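You operate a simulated robot arm through the tools that you are given. There is no shell and no other tool. Be economical: measure what you need, move in short steps, check, and stop when the job is done.

You run a simulated robot arm. Do the job below in one go: nothing can be reset, and whatever is moved stays where it is left.

## Task
Take the pink ticket and leave it on the shelf of the service bench. Turn the mist knob to 2. Put the flat bag labelled "3" from the round end of the deck on the top of the box table. Put the blue roll on the top of the sorting table away on the top of the pairing bench. Put the f card on the top of the sorting table away on the floor of the shade hood. Stack the box that says "gauze" from the top of the sorting table on top of the box marked "plasters". Put the blue tube on top of the teal box. Do these in any order. Set down upright: f card.

Only the result counts: the job must be done as asked and must still hold three seconds after the hand-in. Knocking over, shifting, dropping, spilling or breaking anything else fails it.

## Robot
A 7-joint arm with a fingered hand on a trunk, on a base that drives. Base frame: it is fixed to the floor where the robot stands at the start and does not move with it; the origin is under the middle of the robot, x ahead of it, y to its left, z up; the surface under the hand at the start is at about z = 780. Readings come in mm, degrees, newtons and seconds.
Its first joint turns from -115.0 to 115.0 degrees. Places, roughly: bandage box, gauze box, plaster box [-5250, -2000, 750]; blue roll (6x6x3 cm) [-5000, -1400, 800]; blue tube (3x2x8 cm) [-3700, -3100, 800]; f card [-5000, -1750, 750]; flat bag [-2000, 0, 500]; floor of the shade hood (32x20 cm) [660, -2160, 820]; mist knob [700, 0, 1000]; pink ticket [500, 0, 750]; shelf of the service bench [700, 1600, 200]; teal box [-3750, -5250, 750]; top of the box table [-1600, -3100, 800]; top of the pairing bench [-3000, -3100, 800]. Payload 5 kg.
Tool frame: the origin (TCP) lies between the finger pads and is the grasp point; the fingertips stand 32 mm ahead of it; z points along the fingers, y is the line along which they close. The gripper opens to 160 mm. The gripper's body begins 89 mm behind the TCP. The gripper is a hand of 4 fingers: y runs from the thumb to the fingers, the wrist lies at [0, 0, -267] in the tool frame.
Orientation is that of the tool frame in the base frame, as [roll, pitch, yaw] about the fixed x, y, z axes, in that order (R = Rz(yaw) Ry(pitch) Rx(roll)). With the fingers straight down and closing along the base's y, the tool's x points along the base's -x, its y along +y and its z along -z.

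## Interface
- The arm moves only by the tool play_rows. Its argument "series" is a list of rows, each a list of 6 numbers: the shift along the base's x, y, z in units of 20 mm (1.0 is 20 mm), then the turn, a rotation vector about the base's x, y, z in units of 4 degrees (1.0 is 4 degrees). In form: [[tx, ty, tz, ax, ay, az], ...]. A call has 1 to 8 rows; each row shifts and turns the commanded pose from where the row before left it. A call with a number of a shift or a turn outside -1 to 1 is refused whole. Rows are played at 5 a second. More than 50 mm and 8.6 degrees between two rows, and nothing of the call is played. Where a pose cannot be reached the arm comes as near as it can. A force on the tool above 40 N (or 10 N above the force at the start of the call, whichever is more), or a blocked arm, ends the call early, and 0.2 s more pass. In this call time passes only in rows, and 0.2 s behind the last. It gives the time, the measured TCP pose, the force on the tool (base axes), the opening and the grip force at its end, in the units of the frame above (readings bear some noise), with the torque about the TCP (base axes, N m) and any sound that the robot's microphone picked up.
- Cameras (640 x 400 px; columns grow to the right, rows downward): "scene" is now at [25.3, 201.3, 1728.5]; the picture's right is [-0.04, -1.00, 0.00], its down [-0.68, 0.03, -0.73] and it looks along [0.73, -0.03, -0.68] (base axes); focal length 252 px, centre (320, 200). "wrist" rides on the gripper at [80, -4, -114] in the tool frame; the picture's right is [0.05, 1.00, 0.00], its down [-0.81, 0.04, -0.58] and it looks along [-0.58, 0.03, 0.82] (tool axes); focal length 265 px, centre (320, 200). There is no depth. A picture from a camera that has moved, and an enlarged one, comes with that camera's place and axes in the base frame and with its lens. The place of the scene camera against the robot may be out by one fixed shift of up to 25 mm in any direction.
- camera(camera): a new picture of that camera. No time passes.
- lift_body(by): slides the trunk up (or, below 0, down) by that many mm; the arm and the scene camera ride with it, the base frame stays. It gives what a move gives, with no picture.
- roll_base(legs): drives the robot by 1 to 6 legs, each [ahead, turn to the left] in mm and degrees, along the robot's own axes; the way and the turn of a leg run together, so that a leg with both is an arc; at most 1500 mm and 180 degrees a leg. The arm and the cameras ride along, it lands a little off, and it stops where it bumps. It gives what a move gives.
- move_fingers(finger1, finger2, finger3, thumb_bend): sets how far each is bent, from 0 (flat) to 100 (curled in); at 30 the hand is open as for a grip, at 70 the pads meet at the TCP. One left out holds its place. A second passes; each finger stops where it meets its share of the squeeze, and holds until it gets a number again. It is the only way to open and close the hand. It gives what a move gives, with no picture; readings hold the bend of each and the force on the fingers (four entries, about 0 where the hand has none), thumb and palm.
- turn_head(pan, tilt): turns the head with the scene camera to pan (to the left, within 155 degrees either way) and tilt (down, from -29 to 69), counted from straight ahead of the robot. It gives what a move gives.
- enlarge(camera, box): a new picture of the part [left, top, right, bottom] of that camera's present view, enlarged. No time passes.
- close_job(): hands the job in; it is judged then, once.

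Work in short steps. Places have to be worked out from the pictures, the camera data and where the tool is seen: move nearer, look again, correct. Check each grasp and each placing, and mend what went wrong. You have 196 turns and 182 pictures in all, those below and enlarged ones among them. Open the gripper and draw the arm clear of the work before you hand the job in, unless the task says otherwise.

The tools are called as a command line: name --pt "numbers of a row" for each row, then --argument value for the rest, lists and objects as JSON in quotes. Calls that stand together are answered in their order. play_rows: Moves the arm, as the interface text tells. Its arguments: {"type":"object","properties":{"series":{"type":"array","items":{"type":"array","items":{"type":"number"}}}},"required":["series"]} The other tools are called the same way: lift_body (by) slides the trunk up or down; move_fingers (finger1, finger2, finger3, thumb_bend) moves the fingers one by one; roll_base (legs) drives the base; turn_head (pan, tilt) turns the head that bears the scene camera; camera (camera) takes a picture; enlarge (camera, box) takes an enlarged picture of a part of a camera's view; close_job () hands the job in.

At the start:

```text
time: 0.0
tcp_pos: [676.0, 293.1, 1256.2]
tool_rot: [180.0, 0.0, 179.9]
force: [0.2, 0.2, 0.5]
moment: [0.0, 0.0, 0.0]
gripper_width: 159.9
finger_force: 0.0
shape: jaw
bend: [30.0, 30.0, 30.0, 30.0]
finger forces: [0.0, 0.0, 0.0, 0.1, 0.0, 0.1]
trunk travel left (down, up): [-550.0, 440.0]
robot x, y, heading: [2.2, 0.8, 0.1]
head pan, tilt: [-2.3, 42.9]
```

scene: 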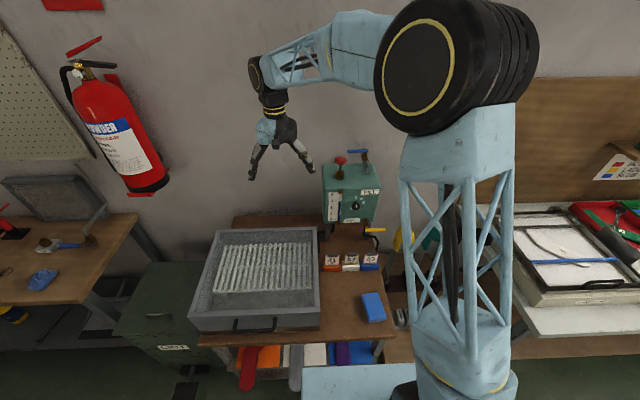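
wrist: 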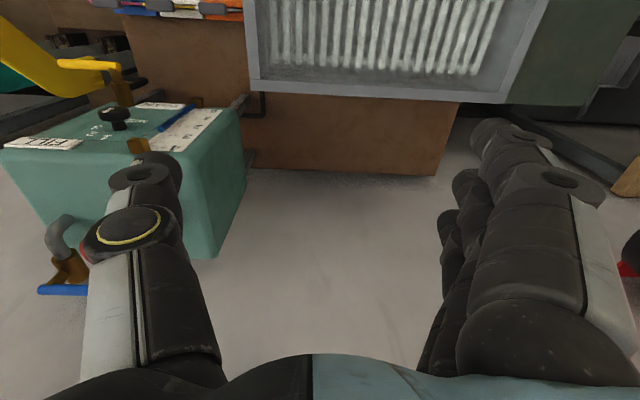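

The first picture shows a bench ahead with a teal machine (knob) and small coloured things. I enlarge those parts to find the ticket and the knob.

enlarge --camera "scene" --box '[300, 140, 400, 280]'

enlarge --camera "scene" --box '[180, 220, 400, 400]'

```text
2.86 times, centred on (350, 210) of scene
camera zoom: at [25.3, 201.3, 1728.5], right [-0.04, -1.0, 0.0], down [-0.68, 0.03, -0.73], along [0.73, -0.03, -0.68], focal length 719 px, centre (234, 171)
```

zoom: 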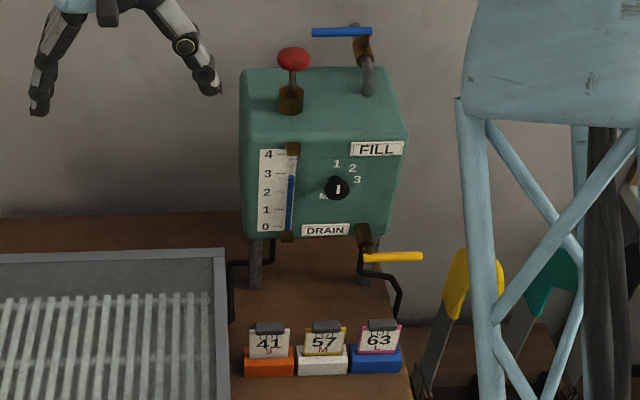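

```text
2.22 times, centred on (290, 310) of scene
camera zoom: at [25.3, 201.3, 1728.5], right [-0.04, -1.0, 0.0], down [-0.68, 0.03, -0.73], along [0.73, -0.03, -0.68], focal length 559 px, centre (387, -44)
```

zoom: 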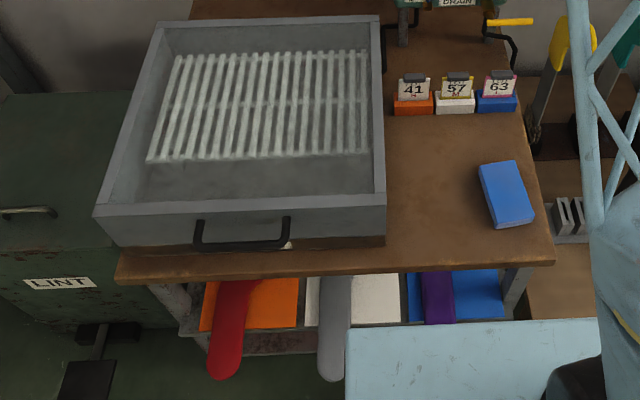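

I need to read the dial and the tickets sharply before moving.

enlarge --camera "scene" --box '[338, 180, 372, 220]'

enlarge --camera "scene" --box '[315, 245, 390, 280]'

```text
10.00 times, centred on (355, 200) of scene
camera zoom: at [25.3, 201.3, 1728.5], right [-0.04, -1.0, 0.0], down [-0.68, 0.03, -0.73], along [0.73, -0.03, -0.68], focal length 2516 px, centre (-30, 200)
```

zoom: 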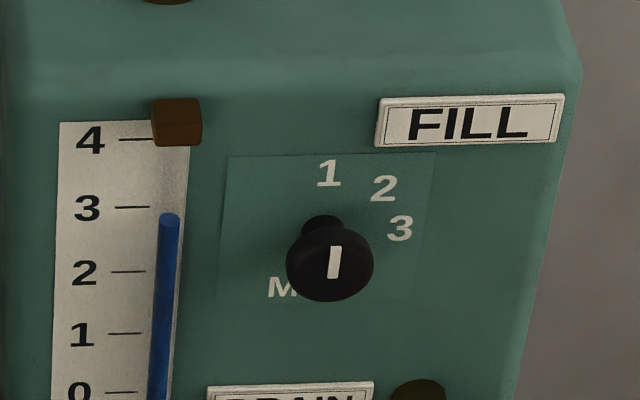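

```text
8.53 times, centred on (352, 262) of scene
camera zoom: at [25.3, 201.3, 1728.5], right [-0.04, -1.0, 0.0], down [-0.68, 0.03, -0.73], along [0.73, -0.03, -0.68], focal length 2147 px, centre (43, -333)
```

zoom: 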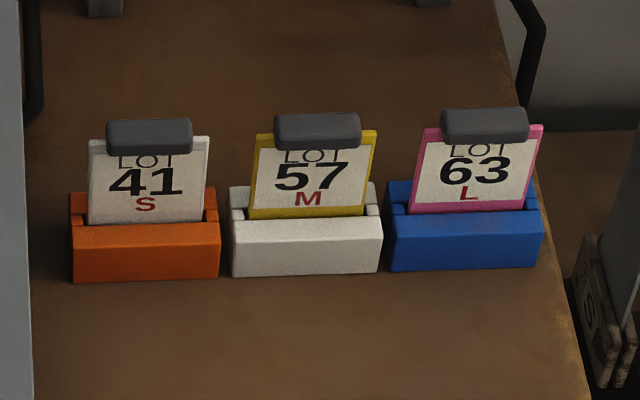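

The knob points at "1" (2 is about 45° clockwise), and triangulation puts its tip near [730, 27, 1019]. The pink ticket is the "63" card in the blue block. I back off 200 mm for room for a horizontal hand.

roll_base --legs '[[-200, 0]]'

play_rows --pt "0 -0.7 -0.5 0 -1 0" --pt "0 -0.7 -0.5 0 -1 0" --pt "0 -0.7 -0.5 0 -1 0" --pt "0 -0.7 -0.5 0 -1 0" --pt "0 -0.7 -0.5 0 -1 0" --pt "0 -0.7 -0.5 0 -1 0" --pt "0 -0.7 -0.5 0 -1 0" --pt "0 -0.7 -0.5 0 -1 0"

play_rows --pt "0 -0.6 -0.5 0 -1 0" --pt "0 -0.6 -0.5 0 -1 0" --pt "0 -0.6 -0.5 0 -1 0" --pt "0 -0.6 -0.5 0 -1 0" --pt "0 -0.6 -0.5 0 -1 0" --pt "0 -0.6 -0.5 0 -1 0" --pt "0 -0.6 -0.5 0 -1 0" --pt "0 -0.6 -0.5 0 -1 0"

play_rows --pt "0 -0.5 -0.4 0 -1 0" --pt "0 -0.5 -0.4 0 -1 0" --pt "0 -0.5 -0.4 0 -1 0" --pt "0 -0.5 -0.4 0 -1 0" --pt "0 -0.5 -0.4 0 -1 0" --pt "0 -0.5 -0.4 0 -1 0" --pt "0 0 0 0 -0.5 0"

camera --camera "scene"

camera --camera "wrist"

```text
time: 1.6
tcp_pos: [475.7, 291.8, 1258.5]
tool_rot: [180.0, 0.1, 180.0]
force: [-0.9, -0.4, 0.4]
moment: [0.02, -0.03, 0.0]
gripper_width: 159.7
finger_force: 0.0
shape: jaw
bend: [30.0, 30.0, 30.0, 30.0]
finger forces: [0.0, 0.1, 0.0, 0.0, 0.0, 0.0]
trunk travel left (down, up): [-550.0, 440.0]
robot x, y, heading: [-197.6, -1.1, -0.1]
head pan, tilt: [-2.3, 42.9]
```

```text
time: 3.4
tcp_pos: [478.0, 179.8, 1177.1]
tool_rot: [179.9, 32.1, 179.9]
force: [0.6, 0.1, 0.1]
moment: [0.0, 0.04, 0.02]
gripper_width: 159.9
finger_force: 0.0
shape: jaw
bend: [30.0, 30.0, 30.0, 30.0]
finger forces: [0.0, 0.0, 0.0, 0.0, 0.1, 0.1]
trunk travel left (down, up): [-550.0, 440.0]
robot x, y, heading: [-201.2, 1.0, 0.2]
head pan, tilt: [-2.3, 42.9]
```

```text
time: 5.2
tcp_pos: [478.3, 85.4, 1095.2]
tool_rot: [179.6, 64.1, 179.7]
force: [0.0, -0.1, -0.4]
moment: [-0.02, -0.01, -0.01]
gripper_width: 159.7
finger_force: 0.0
shape: jaw
bend: [30.0, 30.0, 30.0, 30.0]
finger forces: [0.0, 0.1, 0.0, 0.0, 0.1, 0.0]
trunk travel left (down, up): [-550.0, 440.0]
robot x, y, heading: [-198.3, -1.1, -0.2]
head pan, tilt: [-2.3, 42.9]
```

```text
time: 6.8
tcp_pos: [473.6, 61.5, 1116.7]
tool_rot: [179.2, 75.8, 179.1]
force: [0.3, -1.4, -0.2]
moment: [0.0, -0.02, 0.09]
gripper_width: 160.1
finger_force: 0.0
shape: jaw
bend: [30.0, 30.0, 30.0, 30.0]
finger forces: [0.0, 0.0, 0.1, 0.0, 0.0, 0.0]
out of reach, approached as far as the arm can: row 3, 4, 5, 6
trunk travel left (down, up): [-550.0, 440.0]
robot x, y, heading: [-199.6, -1.4, 0.2]
head pan, tilt: [-2.3, 42.9]
```

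```text
175 pictures are left
camera scene: at [-174.0, 199.1, 1728.8], right [-0.04, -1.0, 0.0], down [-0.68, 0.03, -0.73], along [0.73, -0.03, -0.68], focal length 252 px, centre (320, 200)
```

scene: 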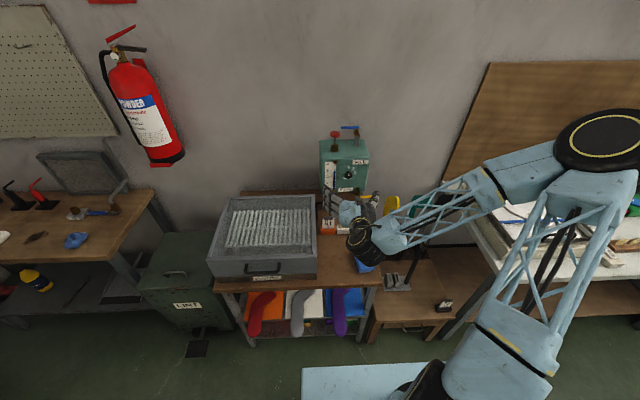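

```text
174 pictures are left
camera wrist: at [343.1, 57.2, 1067.0], right [-0.01, 1.0, -0.05], down [-0.36, 0.04, 0.93], along [0.93, 0.02, 0.36], focal length 265 px, centre (320, 200)
```

wrist: 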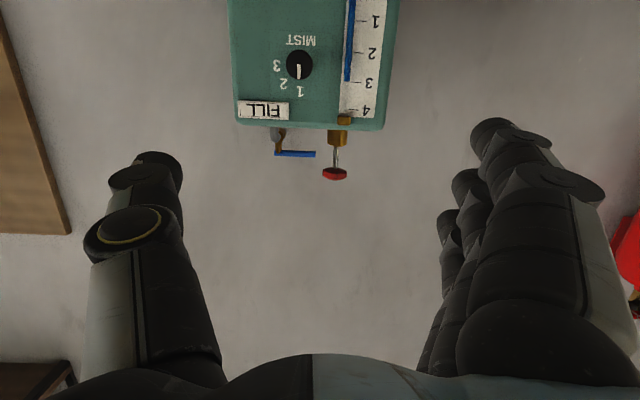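

The wrist view confirms the pointer on 1, with 2 at 45°; knob estimated at [725, 29, 1026]. The arm is limited in this fold, so I lower the trunk and finish levelling the hand while moving forward.

lift_body --by -200

play_rows --pt "0.5 -0.5 1 0 -1 0" --pt "0.5 -0.5 1 0 -1 0" --pt "0.5 -0.5 1 0 -1 0" --pt "0 0 1 0 -0.5 0" --pt "0 0 1 0 0 0"

camera --camera "wrist"

```text
time: 9.0
tcp_pos: [473.8, 64.1, 916.7]
tool_rot: [179.6, 75.8, 179.5]
force: [-0.6, 0.0, -0.1]
moment: [0.0, 0.01, -0.03]
gripper_width: 160.2
finger_force: 0.0
shape: jaw
bend: [30.0, 30.0, 30.0, 30.0]
finger forces: [0.0, 0.1, 0.0, 0.1, 0.0, 0.1]
trunk travel left (down, up): [-350.0, 640.0]
robot x, y, heading: [-197.5, -1.5, -0.0]
head pan, tilt: [-2.3, 42.9]
```

```text
time: 10.2
tcp_pos: [481.0, 12.1, 998.0]
tool_rot: [179.0, 79.2, 178.8]
force: [-0.6, 0.9, -0.2]
moment: [0.01, -0.04, 0.04]
gripper_width: 160.3
finger_force: 0.0
shape: jaw
bend: [30.0, 30.0, 30.0, 30.0]
finger forces: [0.1, 0.1, 0.0, 0.1, 0.0, 0.0]
out of reach, approached as far as the arm can: row 1, 2, 3, 4
trunk travel left (down, up): [-350.0, 640.0]
robot x, y, heading: [-199.9, 2.4, -0.2]
head pan, tilt: [-2.3, 42.9]
```

```text
173 pictures are left
camera wrist: at [353.9, 8.6, 939.0], right [-0.01, 1.0, -0.05], down [-0.41, 0.04, 0.91], along [0.91, 0.03, 0.41], focal length 265 px, centre (320, 200)
```

wrist: 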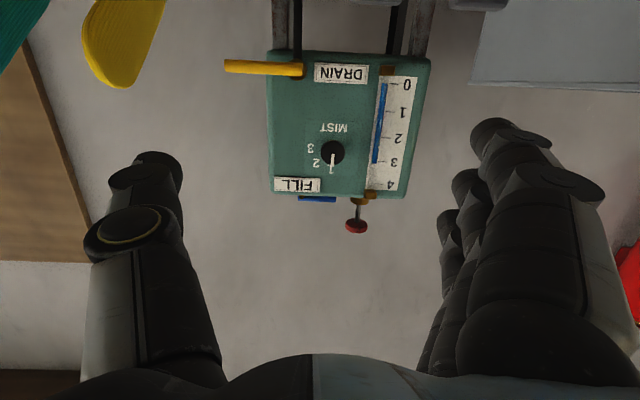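

The wrist joint limits pitch this close in; I extend forward, which should let the hand level out.

play_rows --pt "1 0 0 0 0 0" --pt "1 0 0 0 0 0" --pt "1 0 0 0 0 0"

```text
time: 11.0
tcp_pos: [542.4, 13.8, 996.3]
tool_rot: [179.2, 79.2, 179.0]
force: [0.1, 0.3, 0.1]
moment: [0.02, 0.02, -0.02]
gripper_width: 160.0
finger_force: 0.0
shape: jaw
bend: [30.0, 30.0, 30.0, 30.0]
finger forces: [0.0, 0.0, 0.0, 0.0, 0.1, 0.0]
trunk travel left (down, up): [-350.0, 640.0]
robot x, y, heading: [-202.3, -0.2, 0.0]
head pan, tilt: [-2.3, 42.9]
```

Triangulated from the two wrist views: knob face at [722, 31, 1030], the panel at x≈743. Level the hand and line up.

play_rows --pt "0.5 0.3 0.5 0 -1 0" --pt "0.5 0.3 0.5 0 -1 0" --pt "0.5 0.3 0.5 0 -0.7 0"

move_fingers --finger1 30 --finger2 50 --finger3 30 --thumb_bend 50

camera --camera "wrist"

camera --camera "scene"

```text
time: 11.8
tcp_pos: [547.0, 15.8, 1001.5]
tool_rot: [179.0, 81.1, 178.7]
force: [-0.2, 0.0, -0.5]
moment: [0.0, -0.02, 0.0]
gripper_width: 159.8
finger_force: 0.0
shape: jaw
bend: [30.0, 30.0, 30.0, 30.0]
finger forces: [0.0, 0.0, 0.0, 0.1, 0.0, 0.0]
out of reach, approached as far as the arm can: row 1, 2, 3
trunk travel left (down, up): [-350.0, 640.0]
robot x, y, heading: [-200.8, 2.5, -0.0]
head pan, tilt: [-2.3, 42.9]
```

```text
time: 12.8
tcp_pos: [546.8, 16.8, 1000.8]
tool_rot: [178.9, 81.2, 178.8]
force: [-0.8, -0.3, 0.4]
moment: [-0.01, 0.01, 0.02]
gripper_width: 131.4
finger_force: 0.1
shape: fingers
bend: [30.0, 50.0, 30.0, 50.0]
finger forces: [0.0, 0.0, 0.0, 0.0, 0.0, 0.0]
trunk travel left (down, up): [-350.0, 640.0]
robot x, y, heading: [-200.7, -1.2, 0.2]
head pan, tilt: [-2.3, 42.9]
```

```text
172 pictures are left
camera wrist: at [421.9, 12.2, 939.6], right [0.0, 1.0, -0.05], down [-0.44, 0.04, 0.89], along [0.9, 0.03, 0.44], focal length 265 px, centre (320, 200)
```

wrist: 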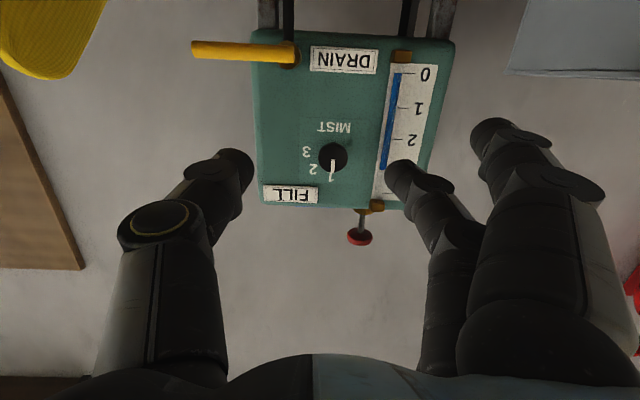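

```text
171 pictures are left
camera scene: at [-173.8, 201.1, 1528.6], right [-0.04, -1.0, 0.0], down [-0.68, 0.03, -0.73], along [0.73, -0.03, -0.68], focal length 252 px, centre (320, 200)
```

scene: 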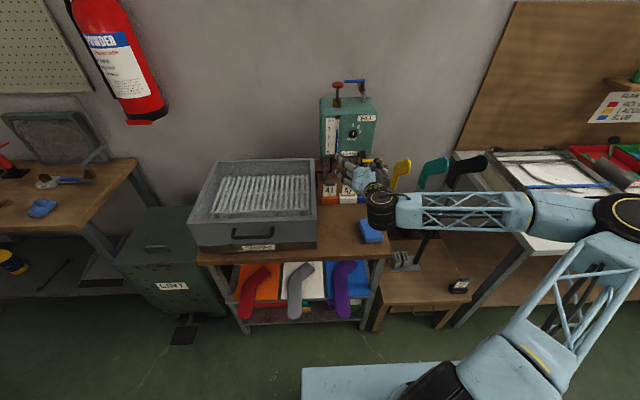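

Only 9° off level; I extend toward the knob to x≈645 and try levelling again there.

play_rows --pt "1 0.15 0.3 0 0 0" --pt "1 0.15 0.3 0 0 0" --pt "1 0.15 0.3 0 0 0" --pt "1 0.15 0.3 0 0 0" --pt "1 0.15 0.3 0 0 0" --pt "0 0 0 0 -1 0" --pt "0 0 0 0 -1 0"

camera --camera "wrist"

```text
time: 14.4
tcp_pos: [547.5, 16.2, 1001.4]
tool_rot: [178.9, 81.1, 178.7]
force: [0.8, -0.4, -0.7]
moment: [-0.02, 0.01, 0.01]
gripper_width: 131.4
finger_force: 0.0
shape: fingers
bend: [30.0, 50.0, 30.0, 50.0]
finger forces: [0.1, 0.1, 0.0, 0.0, 0.1, 0.0]
out of reach, approached as far as the arm can: row 1, 2, 3, 4, 5, 6, 7
trunk travel left (down, up): [-350.0, 640.0]
robot x, y, heading: [-201.0, -0.7, 0.3]
head pan, tilt: [-2.3, 42.9]
```

```text
170 pictures are left
camera wrist: at [421.9, 12.2, 939.6], right [0.0, 1.0, -0.05], down [-0.44, 0.04, 0.89], along [0.9, 0.03, 0.44], focal length 265 px, centre (320, 200)
```

wrist: 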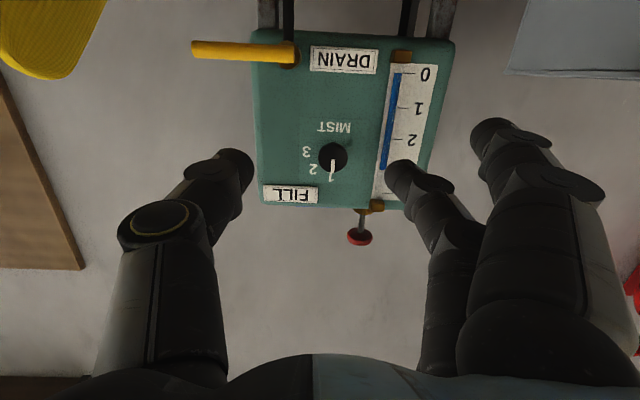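

The arm sits at a local joint limit; I try a pure forward motion, which worked earlier.

play_rows --pt "1 0 0 0 0 0" --pt "1 0 0 0 0 0" --pt "1 0 0 0 0 0" --pt "1 0 0 0 0 0"

```text
time: 15.4
tcp_pos: [617.5, 12.3, 1002.8]
tool_rot: [179.3, 80.9, 179.1]
force: [0.1, 0.9, 0.2]
moment: [0.01, -0.02, -0.03]
gripper_width: 131.4
finger_force: 0.0
shape: fingers
bend: [30.0, 50.0, 30.0, 50.0]
finger forces: [0.1, 0.0, 0.0, 0.1, 0.0, 0.0]
out of reach, approached as far as the arm can: row 4
trunk travel left (down, up): [-350.0, 640.0]
robot x, y, heading: [-199.6, 3.3, -0.1]
head pan, tilt: [-2.3, 42.9]
```

Lowering the trunk helped the pitch earlier, so I raise the hand and lower the trunk in turn to bring the elbow lower relative to the hand.

play_rows --pt "-1 0 1 0 0 0" --pt "-1 0 1 0 0 0" --pt "-0.5 0 1 0 0 0" --pt "0 0 1 0 0 0"

lift_body --by -80

play_rows --pt "0 0 1 0 0 0" --pt "0 0 1 0 0 0" --pt "0 0 1 0 0 0" --pt "0 0 1 0 -1 0" --pt "0 0 0 0 -1 0"

```text
time: 16.4
tcp_pos: [566.2, 13.5, 1083.5]
tool_rot: [178.6, 81.2, 178.4]
force: [-0.5, 0.2, 0.5]
moment: [0.0, -0.03, -0.02]
gripper_width: 131.2
finger_force: 0.1
shape: fingers
bend: [30.0, 50.0, 30.0, 50.0]
finger forces: [0.0, 0.0, 0.1, 0.0, 0.1, 0.0]
trunk travel left (down, up): [-350.0, 640.0]
robot x, y, heading: [-199.8, -1.3, -0.2]
head pan, tilt: [-2.3, 42.9]
```

```text
time: 17.5
tcp_pos: [567.8, 12.7, 1002.7]
tool_rot: [178.9, 81.1, 178.6]
force: [0.7, -0.3, -0.2]
moment: [-0.02, 0.01, 0.0]
gripper_width: 131.1
finger_force: 0.0
shape: fingers
bend: [30.0, 50.0, 30.0, 50.0]
finger forces: [0.0, 0.1, 0.0, 0.0, 0.1, 0.0]
trunk travel left (down, up): [-270.0, 720.0]
robot x, y, heading: [-194.8, -0.2, -0.2]
head pan, tilt: [-2.3, 42.9]
```

```text
time: 18.7
tcp_pos: [567.4, 12.4, 1082.5]
tool_rot: [166.4, 89.3, 166.3]
force: [0.3, -0.1, 0.3]
moment: [0.0, 0.02, -0.01]
gripper_width: 131.3
finger_force: 0.1
shape: fingers
bend: [30.0, 50.0, 30.0, 50.0]
finger forces: [0.1, 0.0, 0.0, 0.0, 0.0, 0.0]
trunk travel left (down, up): [-270.0, 720.0]
robot x, y, heading: [-199.1, 2.1, 0.1]
head pan, tilt: [-2.3, 42.9]
```

The hand is now level. Lower the trunk 52 mm to knob height and line up at y=31, x≈635.

lift_body --by -52

play_rows --pt "1 0.5 0 0 0 0" --pt "1 0.45 0 0 0 0" --pt "1 0 0 0 0 0" --pt "0.4 0 0 0 0 0"

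camera --camera "wrist"

camera --camera "scene"

```text
time: 19.7
tcp_pos: [567.5, 12.7, 1030.4]
tool_rot: [167.6, 89.1, 167.4]
force: [0.6, 0.1, -0.1]
moment: [-0.01, -0.02, -0.01]
gripper_width: 131.3
finger_force: 0.1
shape: fingers
bend: [30.0, 50.0, 30.0, 50.0]
finger forces: [0.1, 0.0, 0.0, 0.0, 0.0, 0.0]
trunk travel left (down, up): [-218.0, 772.0]
robot x, y, heading: [-197.8, 1.7, -0.1]
head pan, tilt: [-2.3, 42.9]
```

```text
time: 20.7
tcp_pos: [635.5, 31.3, 1030.2]
tool_rot: [168.3, 89.2, 168.1]
force: [0.0, 0.7, 0.4]
moment: [0.01, -0.02, -0.01]
gripper_width: 131.7
finger_force: 0.0
shape: fingers
bend: [30.0, 50.0, 30.0, 50.0]
finger forces: [0.0, 0.1, 0.0, 0.0, 0.1, 0.0]
trunk travel left (down, up): [-218.0, 772.0]
robot x, y, heading: [-196.7, 3.2, -0.2]
head pan, tilt: [-2.3, 42.9]
```

```text
169 pictures are left
camera wrist: at [520.0, 28.4, 951.6], right [0.0, 1.0, -0.05], down [-0.56, 0.04, 0.82], along [0.83, 0.03, 0.56], focal length 265 px, centre (320, 200)
```

wrist: 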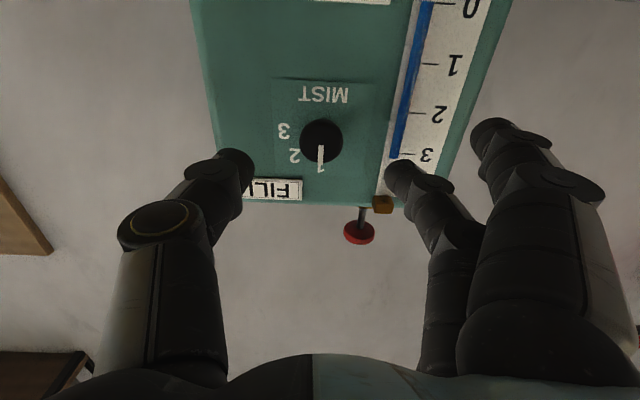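

```text
168 pictures are left
camera scene: at [-173.8, 201.1, 1396.5], right [-0.04, -1.0, 0.0], down [-0.68, 0.03, -0.73], along [0.73, -0.03, -0.68], focal length 252 px, centre (320, 200)
```

scene: 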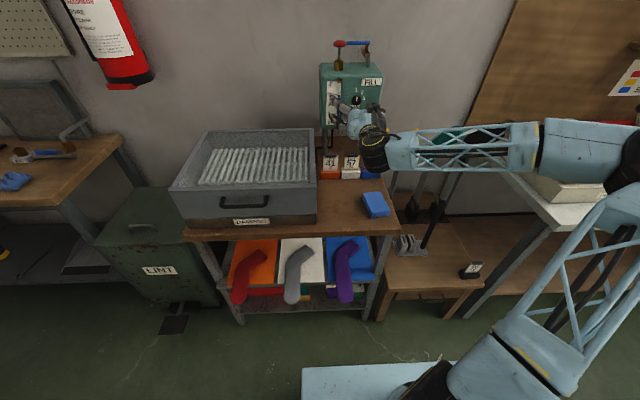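

Knob confirmed at [722, 32, 1030]. I curl the two outer fingers away and narrow the middle finger and thumb for a pinch.

move_fingers --finger1 100 --finger2 56 --finger3 100 --thumb_bend 56

camera --camera "wrist"

```text
time: 21.7
tcp_pos: [635.3, 32.4, 1029.8]
tool_rot: [168.0, 89.2, 167.7]
force: [-0.4, 0.4, 0.9]
moment: [0.01, 0.01, 0.03]
gripper_width: 57.8
finger_force: 0.0
shape: fingers
bend: [100.0, 56.0, 100.0, 56.0]
finger forces: [0.0, 0.0, 0.1, 0.1, 0.0, 0.0]
trunk travel left (down, up): [-218.0, 772.0]
robot x, y, heading: [-199.8, 2.9, -0.4]
head pan, tilt: [-2.3, 42.9]
```

```text
167 pictures are left
camera wrist: at [519.8, 28.4, 951.6], right [0.0, 1.0, -0.05], down [-0.56, 0.04, 0.82], along [0.83, 0.03, 0.56], focal length 265 px, centre (320, 200)
```

wrist: 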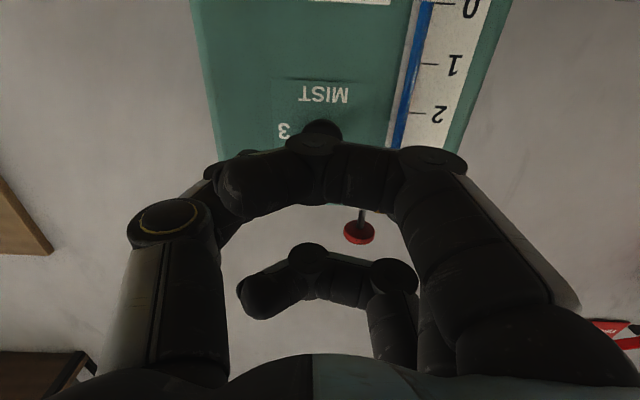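

Curled fingers cross the view and would be in the way; I use all three fingers like a jaw at about 60 mm opening instead.

move_fingers --finger1 55 --finger2 55 --finger3 55 --thumb_bend 55

camera --camera "wrist"

enlarge --camera "scene" --box '[310, 50, 420, 150]'

```text
time: 22.7
tcp_pos: [635.4, 31.7, 1029.4]
tool_rot: [167.8, 89.0, 167.7]
force: [-0.8, 0.0, 0.0]
moment: [0.05, 0.0, 0.02]
gripper_width: 71.0
finger_force: 0.0
shape: fingers
bend: [55.0, 55.0, 55.0, 55.0]
finger forces: [0.1, 0.0, 0.0, 0.0, 0.0, 0.0]
trunk travel left (down, up): [-218.0, 772.0]
robot x, y, heading: [-200.1, -1.1, -0.1]
head pan, tilt: [-2.3, 42.9]
```

```text
166 pictures are left
camera wrist: at [519.8, 28.4, 951.6], right [0.0, 1.0, -0.05], down [-0.56, 0.04, 0.82], along [0.83, 0.03, 0.56], focal length 265 px, centre (320, 200)
```

wrist: 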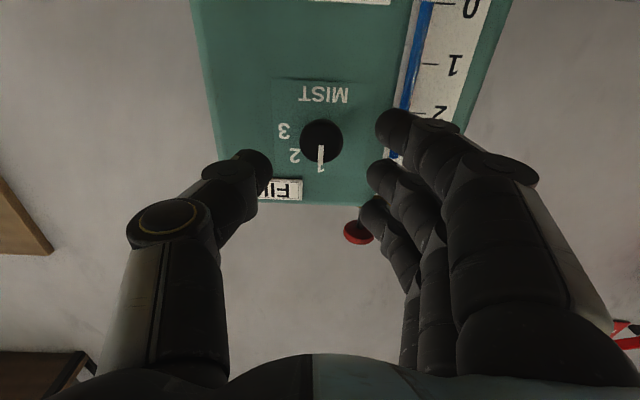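

```text
4.00 times, centred on (365, 100) of scene
camera zoom: at [-173.8, 201.1, 1396.5], right [-0.04, -1.0, 0.0], down [-0.68, 0.03, -0.73], along [0.73, -0.03, -0.68], focal length 1006 px, centre (140, 600)
```

zoom: 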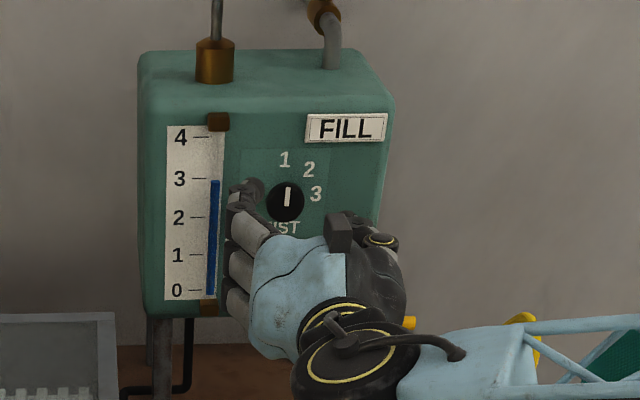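

Fingers straddle the knob symmetrically. Move forward 62 mm to TCP x≈698 so the tips overlap the knob without reaching the panel.

play_rows --pt "1 0 0 0 0 0" --pt "1 0 0 0 0 0" --pt "0.8 0.05 0.03 0 0 0" --pt "0.3 0 0 0 0 0"

camera --camera "wrist"

enlarge --camera "scene" --box '[310, 50, 420, 150]'

```text
time: 23.7
tcp_pos: [694.1, 34.6, 1031.0]
tool_rot: [167.7, 89.1, 167.7]
force: [-26.7, -0.2, -7.9]
moment: [0.11, -0.07, -0.42]
gripper_width: 71.9
finger_force: 13.6
shape: fingers
bend: [55.0, 55.0, 56.0, 55.0]
finger forces: [0.1, 3.2, 6.8, 0.0, 16.5, 0.0]
trunk travel left (down, up): [-218.0, 772.0]
robot x, y, heading: [-201.1, 2.2, -0.0]
head pan, tilt: [-2.3, 42.9]
```

```text
164 pictures are left
camera wrist: at [579.0, 30.4, 952.5], right [0.0, 1.0, -0.05], down [-0.56, 0.04, 0.82], along [0.83, 0.03, 0.56], focal length 265 px, centre (320, 200)
```

wrist: 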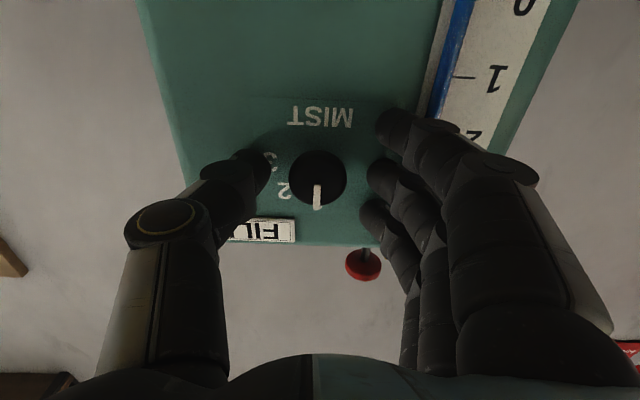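

```text
4.00 times, centred on (365, 100) of scene
camera zoom: at [-175.8, 201.1, 1396.4], right [-0.04, -1.0, 0.0], down [-0.68, 0.03, -0.73], along [0.73, -0.03, -0.68], focal length 1006 px, centre (140, 600)
```

zoom: 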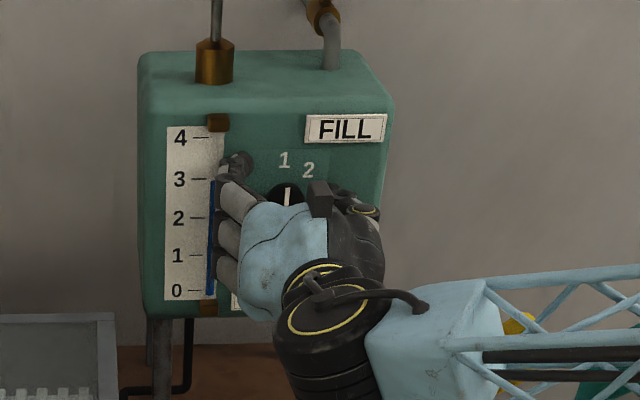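

Fingertips touch the panel (27 N), so back off 7 mm and close on the knob.

play_rows --pt "-0.35 -0.05 0 0 0 0"

move_fingers --finger1 61 --finger2 68 --finger3 61 --thumb_bend 68

camera --camera "wrist"

```text
time: 24.1
tcp_pos: [690.9, 32.1, 1031.6]
tool_rot: [167.3, 89.1, 167.0]
force: [0.2, -0.3, 0.0]
moment: [0.0, 0.0, 0.0]
gripper_width: 71.4
finger_force: 0.0
shape: fingers
bend: [55.0, 55.0, 55.0, 55.0]
finger forces: [0.1, 0.0, 0.0, 0.1, 0.0, 0.0]
trunk travel left (down, up): [-218.0, 772.0]
robot x, y, heading: [-197.9, 0.0, 0.0]
head pan, tilt: [-2.3, 42.9]
```

```text
time: 25.1
tcp_pos: [689.5, 31.4, 1030.3]
tool_rot: [167.3, 89.1, 167.0]
force: [3.8, -0.8, 2.4]
moment: [0.03, -0.07, -0.02]
gripper_width: 46.4
finger_force: 6.2
shape: fingers
bend: [61.0, 62.0, 61.0, 65.0]
finger forces: [0.0, 5.7, 0.0, 0.1, 6.5, 0.1]
trunk travel left (down, up): [-218.0, 772.0]
robot x, y, heading: [-197.5, -0.3, -0.1]
head pan, tilt: [-2.3, 42.9]
```

```text
162 pictures are left
camera wrist: at [574.7, 28.0, 952.5], right [0.0, 1.0, -0.05], down [-0.56, 0.04, 0.82], along [0.83, 0.02, 0.56], focal length 265 px, centre (320, 200)
```

wrist: 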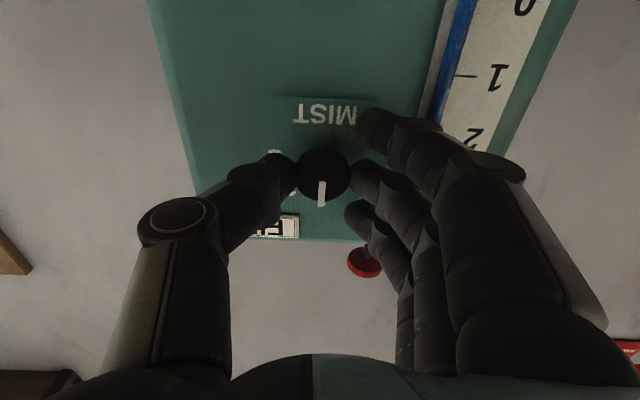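

The knob is pinched between thumb and middle finger. Turn clockwise (+x) 32° first and look.

play_rows --pt "0 0 0 1 0 0" --pt "0 0 0 1 0 0" --pt "0 0 0 1 0 0" --pt "0 0 0 1 0 0" --pt "0 0 0 1 0 0" --pt "0 0 0 1 0 0" --pt "0 0 0 1 0 0" --pt "0 0 0 1 0 0"

camera --camera "wrist"

```text
time: 26.9
tcp_pos: [690.8, 31.4, 1029.3]
tool_rot: [91.7, 57.7, 91.7]
force: [-1.1, -3.5, -0.3]
moment: [0.0, 0.03, -0.17]
gripper_width: 46.3
finger_force: 6.9
shape: fingers
bend: [61.0, 62.0, 61.0, 66.0]
finger forces: [0.0, 5.4, 0.0, 0.1, 9.2, 0.1]
trunk travel left (down, up): [-218.0, 772.0]
robot x, y, heading: [-199.5, -0.9, -0.0]
head pan, tilt: [-2.3, 42.9]
```

```text
161 pictures are left
camera wrist: at [575.0, 70.2, 962.4], right [0.0, 0.87, 0.49], down [-0.56, -0.4, 0.72], along [0.83, -0.28, 0.49], focal length 265 px, centre (320, 200)
```

wrist: 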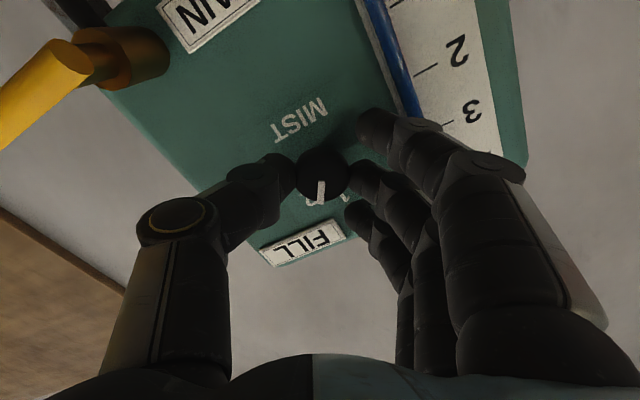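

The knob follows the hand. Turn the remaining ~13°.

play_rows --pt "0 0 0 1 0 0" --pt "0 0 0 1 0 0" --pt "0 0 0 1 0 0" --pt "0 0 0 0.35 0 0"

enlarge --camera "wrist" --box '[240, 100, 400, 280]'

enlarge --camera "scene" --box '[310, 50, 420, 150]'

```text
time: 27.9
tcp_pos: [690.7, 32.2, 1030.5]
tool_rot: [91.1, 44.4, 91.3]
force: [-1.6, -2.2, -2.3]
moment: [-0.02, 0.13, -0.1]
gripper_width: 46.5
finger_force: 8.2
shape: fingers
bend: [61.0, 62.0, 61.0, 66.0]
finger forces: [0.1, 5.6, 0.0, 0.0, 10.1, 0.0]
trunk travel left (down, up): [-218.0, 772.0]
robot x, y, heading: [-200.3, 0.7, -0.2]
head pan, tilt: [-2.3, 42.9]
```

```text
2.22 times, centred on (320, 190) of wrist
camera zoom: at [575.2, 85.1, 973.1], right [0.0, 0.73, 0.68], down [-0.56, -0.56, 0.61], along [0.83, -0.38, 0.41], focal length 590 px, centre (320, 222)
```

zoom: 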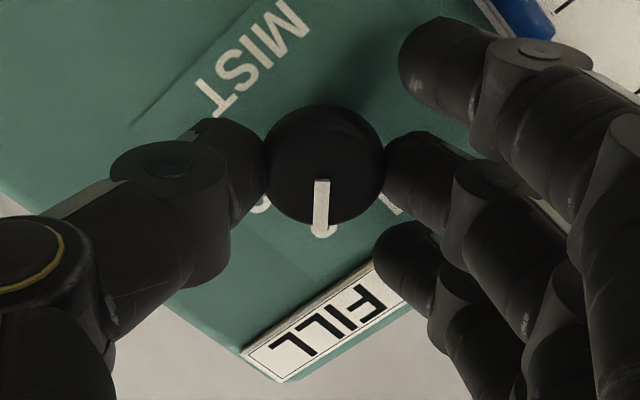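

```text
4.00 times, centred on (365, 100) of scene
camera zoom: at [-173.8, 200.9, 1396.6], right [-0.04, -1.0, 0.0], down [-0.68, 0.03, -0.73], along [0.73, -0.03, -0.68], focal length 1006 px, centre (140, 600)
```

zoom: 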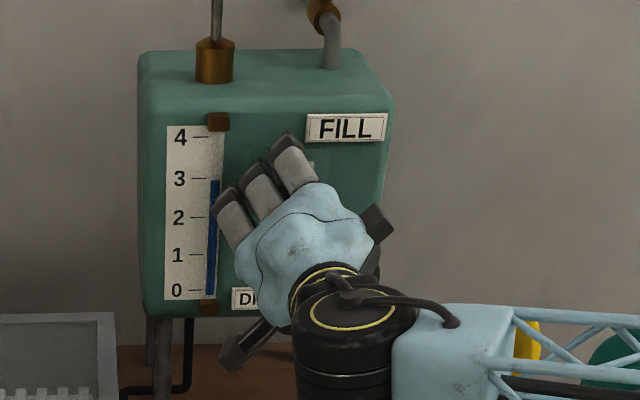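

Pointer now lines up with 2. Release, back straight out 100 mm and verify.

move_fingers --finger1 55 --finger2 54 --finger3 55 --thumb_bend 54

play_rows --pt "-1 0 0 0 0 0" --pt "-1 0 0 0 0 0" --pt "-1 0 0 0 0 0" --pt "-1 0 0 0 0 0" --pt "-1 0 0 0 0 0"

enlarge --camera "wrist" --box '[220, 70, 420, 230]'

```text
time: 28.9
tcp_pos: [690.5, 31.1, 1031.2]
tool_rot: [91.1, 44.5, 91.2]
force: [0.3, 0.1, -0.1]
moment: [0.0, 0.02, 0.01]
gripper_width: 72.9
finger_force: 0.0
shape: fingers
bend: [55.0, 54.0, 55.0, 54.0]
finger forces: [0.1, 0.0, 0.0, 0.1, 0.0, 0.0]
trunk travel left (down, up): [-218.0, 772.0]
robot x, y, heading: [-198.6, 1.7, 0.0]
head pan, tilt: [-2.3, 42.9]
```

```text
time: 30.1
tcp_pos: [591.1, 32.4, 1030.7]
tool_rot: [91.0, 44.4, 91.4]
force: [0.0, 0.3, -0.7]
moment: [0.01, -0.01, 0.04]
gripper_width: 72.8
finger_force: 0.0
shape: fingers
bend: [55.0, 54.0, 55.0, 54.0]
finger forces: [0.0, 0.0, 0.0, 0.0, 0.1, 0.0]
trunk travel left (down, up): [-218.0, 772.0]
robot x, y, heading: [-199.0, -0.2, -0.1]
head pan, tilt: [-2.3, 42.9]
```

```text
2.50 times, centred on (320, 150) of wrist
camera zoom: at [475.3, 84.9, 973.3], right [0.0, 0.74, 0.68], down [-0.56, -0.56, 0.61], along [0.83, -0.38, 0.41], focal length 664 px, centre (320, 325)
```

zoom: 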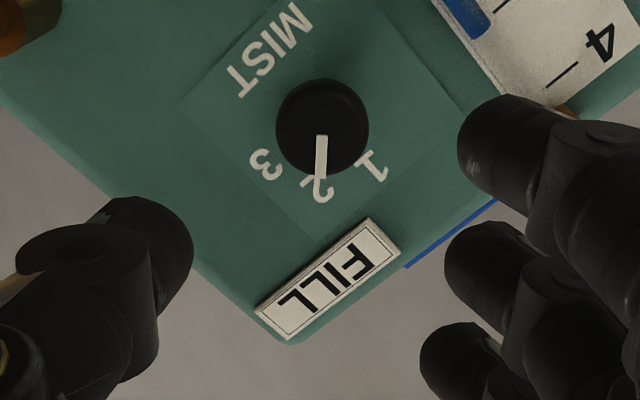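

Verified: the pointer is on 2. Next the pink ticket: raise the trunk and turn the hand to point down with the closing line along x (single-axis turn), looking toward the ticket.

lift_body --by 200

play_rows --pt "-0.3 0 0 0.414 1 -0.414" --pt "-0.3 0 0 0.414 1 -0.414" --pt "-0.3 0 0 0.414 1 -0.414" --pt "-0.3 0 0 0.414 1 -0.414" --pt "-0.3 0 0 0.414 1 -0.414" --pt "-0.3 0 0 0.414 1 -0.414" --pt "-0.3 0 0 0.414 1 -0.414" --pt "-0.3 0 0 0.414 1 -0.414"

play_rows --pt "0 0 0 0.414 1 -0.414" --pt "0 0 0 0.414 1 -0.414" --pt "0 0 0 0.414 1 -0.414" --pt "0 0 0 0.414 1 -0.414" --pt "0 0 0 0.414 1 -0.414" --pt "0 0 0 0.414 1 -0.414" --pt "0 0 0 0.414 1 -0.414" --pt "0 0 0 0.414 1 -0.414"

play_rows --pt "0 0 0 0.414 1 -0.414" --pt "0 0 0 0.414 1 -0.414" --pt "0 0 0 0.414 1 -0.414" --pt "0 0 0 0.414 1 -0.414" --pt "0 0 0 0.414 1 -0.414" --pt "0 0 0 0.08 0.2 -0.08"

camera --camera "scene"

camera --camera "wrist"

```text
time: 32.2
tcp_pos: [591.3, 31.9, 1231.9]
tool_rot: [91.1, 44.4, 91.2]
force: [0.1, 0.8, -0.4]
moment: [0.0, 0.0, 0.04]
gripper_width: 73.4
finger_force: 0.1
shape: fingers
bend: [55.0, 54.0, 55.0, 54.0]
finger forces: [0.0, 0.0, 0.0, 0.0, 0.0, 0.0]
trunk travel left (down, up): [-418.0, 572.0]
robot x, y, heading: [-198.7, 1.8, 0.0]
head pan, tilt: [-2.3, 42.9]
```

```text
time: 34.0
tcp_pos: [542.6, 32.0, 1230.7]
tool_rot: [128.6, 27.2, 100.4]
force: [-0.4, -0.4, 0.4]
moment: [-0.01, 0.02, 0.02]
gripper_width: 73.2
finger_force: 0.1
shape: fingers
bend: [55.0, 54.0, 55.0, 54.0]
finger forces: [0.0, 0.1, 0.0, 0.1, 0.1, 0.1]
trunk travel left (down, up): [-418.0, 572.0]
robot x, y, heading: [-197.4, 2.6, -0.1]
head pan, tilt: [-2.3, 42.9]
```

```text
time: 35.8
tcp_pos: [542.4, 32.6, 1231.7]
tool_rot: [159.7, 9.0, 96.7]
force: [-0.1, -0.2, 0.2]
moment: [0.0, 0.02, -0.01]
gripper_width: 73.3
finger_force: 0.0
shape: fingers
bend: [55.0, 54.0, 55.0, 54.0]
finger forces: [0.1, 0.0, 0.1, 0.0, 0.0, 0.0]
trunk travel left (down, up): [-418.0, 572.0]
robot x, y, heading: [-196.5, 0.8, -0.2]
head pan, tilt: [-2.3, 42.9]
```

```text
time: 37.2
tcp_pos: [543.6, 31.2, 1231.3]
tool_rot: [-179.9, -0.8, 89.4]
force: [-0.2, 0.2, -0.3]
moment: [0.02, 0.04, 0.02]
gripper_width: 73.2
finger_force: 0.1
shape: fingers
bend: [55.0, 54.0, 55.0, 54.0]
finger forces: [0.0, 0.0, 0.0, 0.0, 0.1, 0.0]
trunk travel left (down, up): [-418.0, 572.0]
robot x, y, heading: [-198.1, -1.9, -0.3]
head pan, tilt: [-2.3, 42.9]
```

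```text
157 pictures are left
camera scene: at [-173.7, 201.2, 1596.5], right [-0.04, -1.0, 0.0], down [-0.68, 0.03, -0.73], along [0.73, -0.03, -0.68], focal length 252 px, centre (320, 200)
```

scene: 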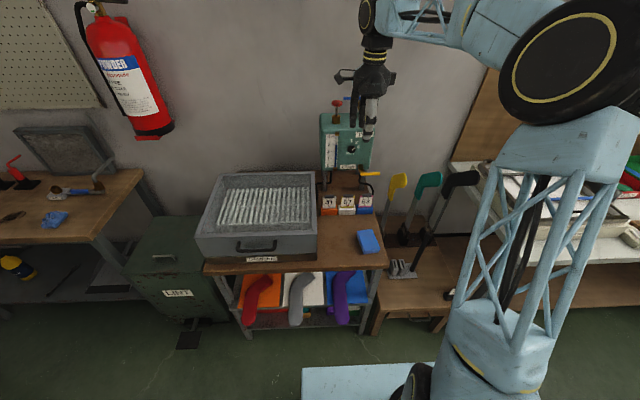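

```text
156 pictures are left
camera wrist: at [539.8, 110.2, 1346.0], right [1.0, 0.04, 0.0], down [0.03, -0.82, 0.57], along [0.02, -0.56, -0.82], focal length 265 px, centre (320, 200)
```

wrist: 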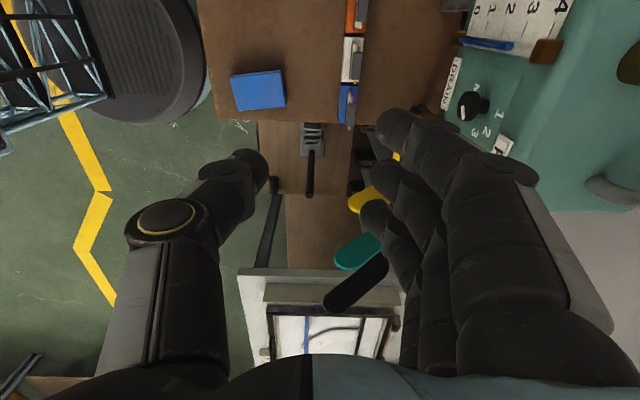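

Hand points down now. Enlarge the ticket in both views to triangulate it.

enlarge --camera "wrist" --box '[300, 0, 400, 160]'

enlarge --camera "scene" --box '[310, 180, 390, 230]'

```text
2.50 times, centred on (350, 80) of wrist
camera zoom: at [539.8, 110.2, 1346.0], right [1.0, 0.04, 0.0], down [0.03, -0.82, 0.57], along [0.02, -0.56, -0.82], focal length 664 px, centre (245, 500)
```

zoom: 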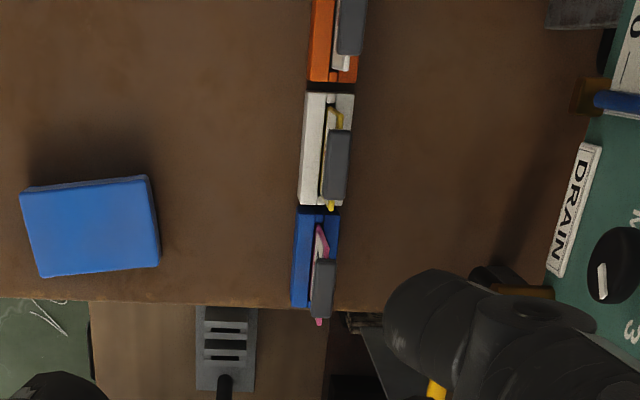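

```text
8.00 times, centred on (350, 205) of scene
camera zoom: at [-173.7, 201.2, 1596.5], right [-0.04, -1.0, 0.0], down [-0.68, 0.03, -0.73], along [0.73, -0.03, -0.68], focal length 2013 px, centre (80, 160)
```

zoom: 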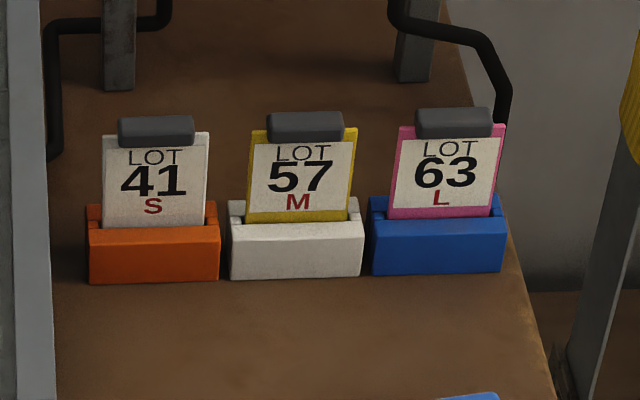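

Ticket tab is near [597, -22, 898]. Descend above it partway and look again.

play_rows --pt "0.33 -0.33 -1 0 0 0" --pt "0.33 -0.33 -1 0 0 0" --pt "0.33 -0.33 -1 0 0 0" --pt "0.33 -0.33 -1 0 0 0" --pt "0.33 -0.33 -1 0 0 0" --pt "0.33 -0.33 -1 0 0 0" --pt "0.33 -0.33 -1 0 0 0" --pt "0.33 -0.33 -1 0 0 0"

camera --camera "wrist"

camera --camera "scene"

```text
time: 39.0
tcp_pos: [595.9, -20.6, 1071.1]
tool_rot: [-179.7, -0.8, 89.4]
force: [-0.3, -0.3, 0.2]
moment: [-0.01, -0.01, 0.0]
gripper_width: 73.0
finger_force: 0.0
shape: fingers
bend: [55.0, 54.0, 55.0, 54.0]
finger forces: [0.0, 0.0, 0.0, 0.0, 0.0, 0.0]
trunk travel left (down, up): [-418.0, 572.0]
robot x, y, heading: [-200.5, 1.5, -0.2]
head pan, tilt: [-2.3, 42.9]
```

```text
153 pictures are left
camera wrist: at [593.0, 58.0, 1185.5], right [1.0, 0.04, 0.0], down [0.04, -0.82, 0.57], along [0.02, -0.56, -0.82], focal length 265 px, centre (320, 200)
```

wrist: 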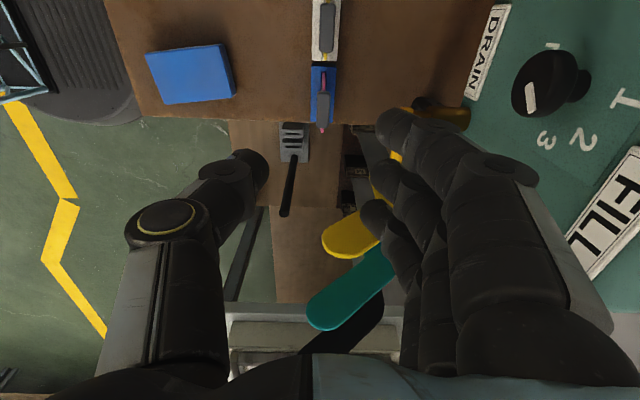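

```text
152 pictures are left
camera scene: at [-173.5, 201.2, 1596.5], right [-0.04, -1.0, 0.0], down [-0.68, 0.03, -0.73], along [0.73, -0.03, -0.68], focal length 252 px, centre (320, 200)
```

scene: 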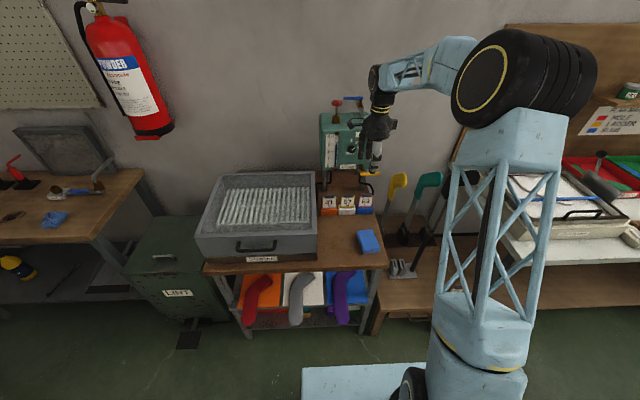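

Tab refined to about [598, -20, 891]. Descend to z≈915 and look.

play_rows --pt "0.1 0 -1 0 0 0" --pt "0 0 -1 0 0 0" --pt "0 0 -1 0 0 0" --pt "0 0 -1 0 0 0" --pt "0 0 -1 0 0 0" --pt "0 0 -1 0 0 0" --pt "0 0 -1 0 0 0" --pt "0 0 -0.8 0 0 0"

camera --camera "wrist"

enlarge --camera "scene" --box '[310, 130, 420, 230]'

```text
time: 40.8
tcp_pos: [596.8, -20.8, 913.6]
tool_rot: [-179.9, -0.9, 89.5]
force: [0.4, 0.2, 0.5]
moment: [0.06, 0.0, 0.01]
gripper_width: 73.3
finger_force: 0.1
shape: fingers
bend: [55.0, 54.0, 55.0, 54.0]
finger forces: [0.0, 0.1, 0.0, 0.0, 0.0, 0.0]
trunk travel left (down, up): [-418.0, 572.0]
robot x, y, heading: [-203.0, -0.2, 0.1]
head pan, tilt: [-2.3, 42.9]
```

```text
151 pictures are left
camera wrist: at [594.3, 58.1, 1029.2], right [1.0, 0.04, 0.0], down [0.03, -0.82, 0.57], along [0.02, -0.56, -0.82], focal length 265 px, centre (320, 200)
```

wrist: 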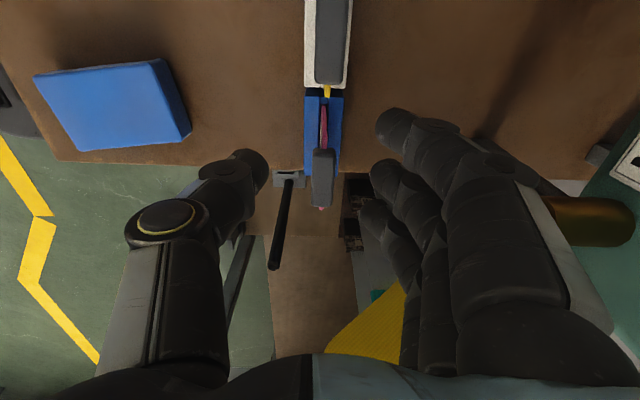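

```text
4.00 times, centred on (365, 180) of scene
camera zoom: at [-173.5, 201.1, 1596.5], right [-0.04, -1.0, 0.0], down [-0.68, 0.03, -0.73], along [0.73, -0.03, -0.68], focal length 1006 px, centre (140, 280)
```

zoom: 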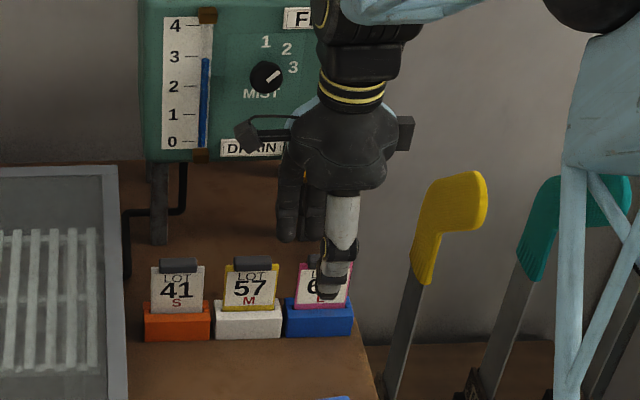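

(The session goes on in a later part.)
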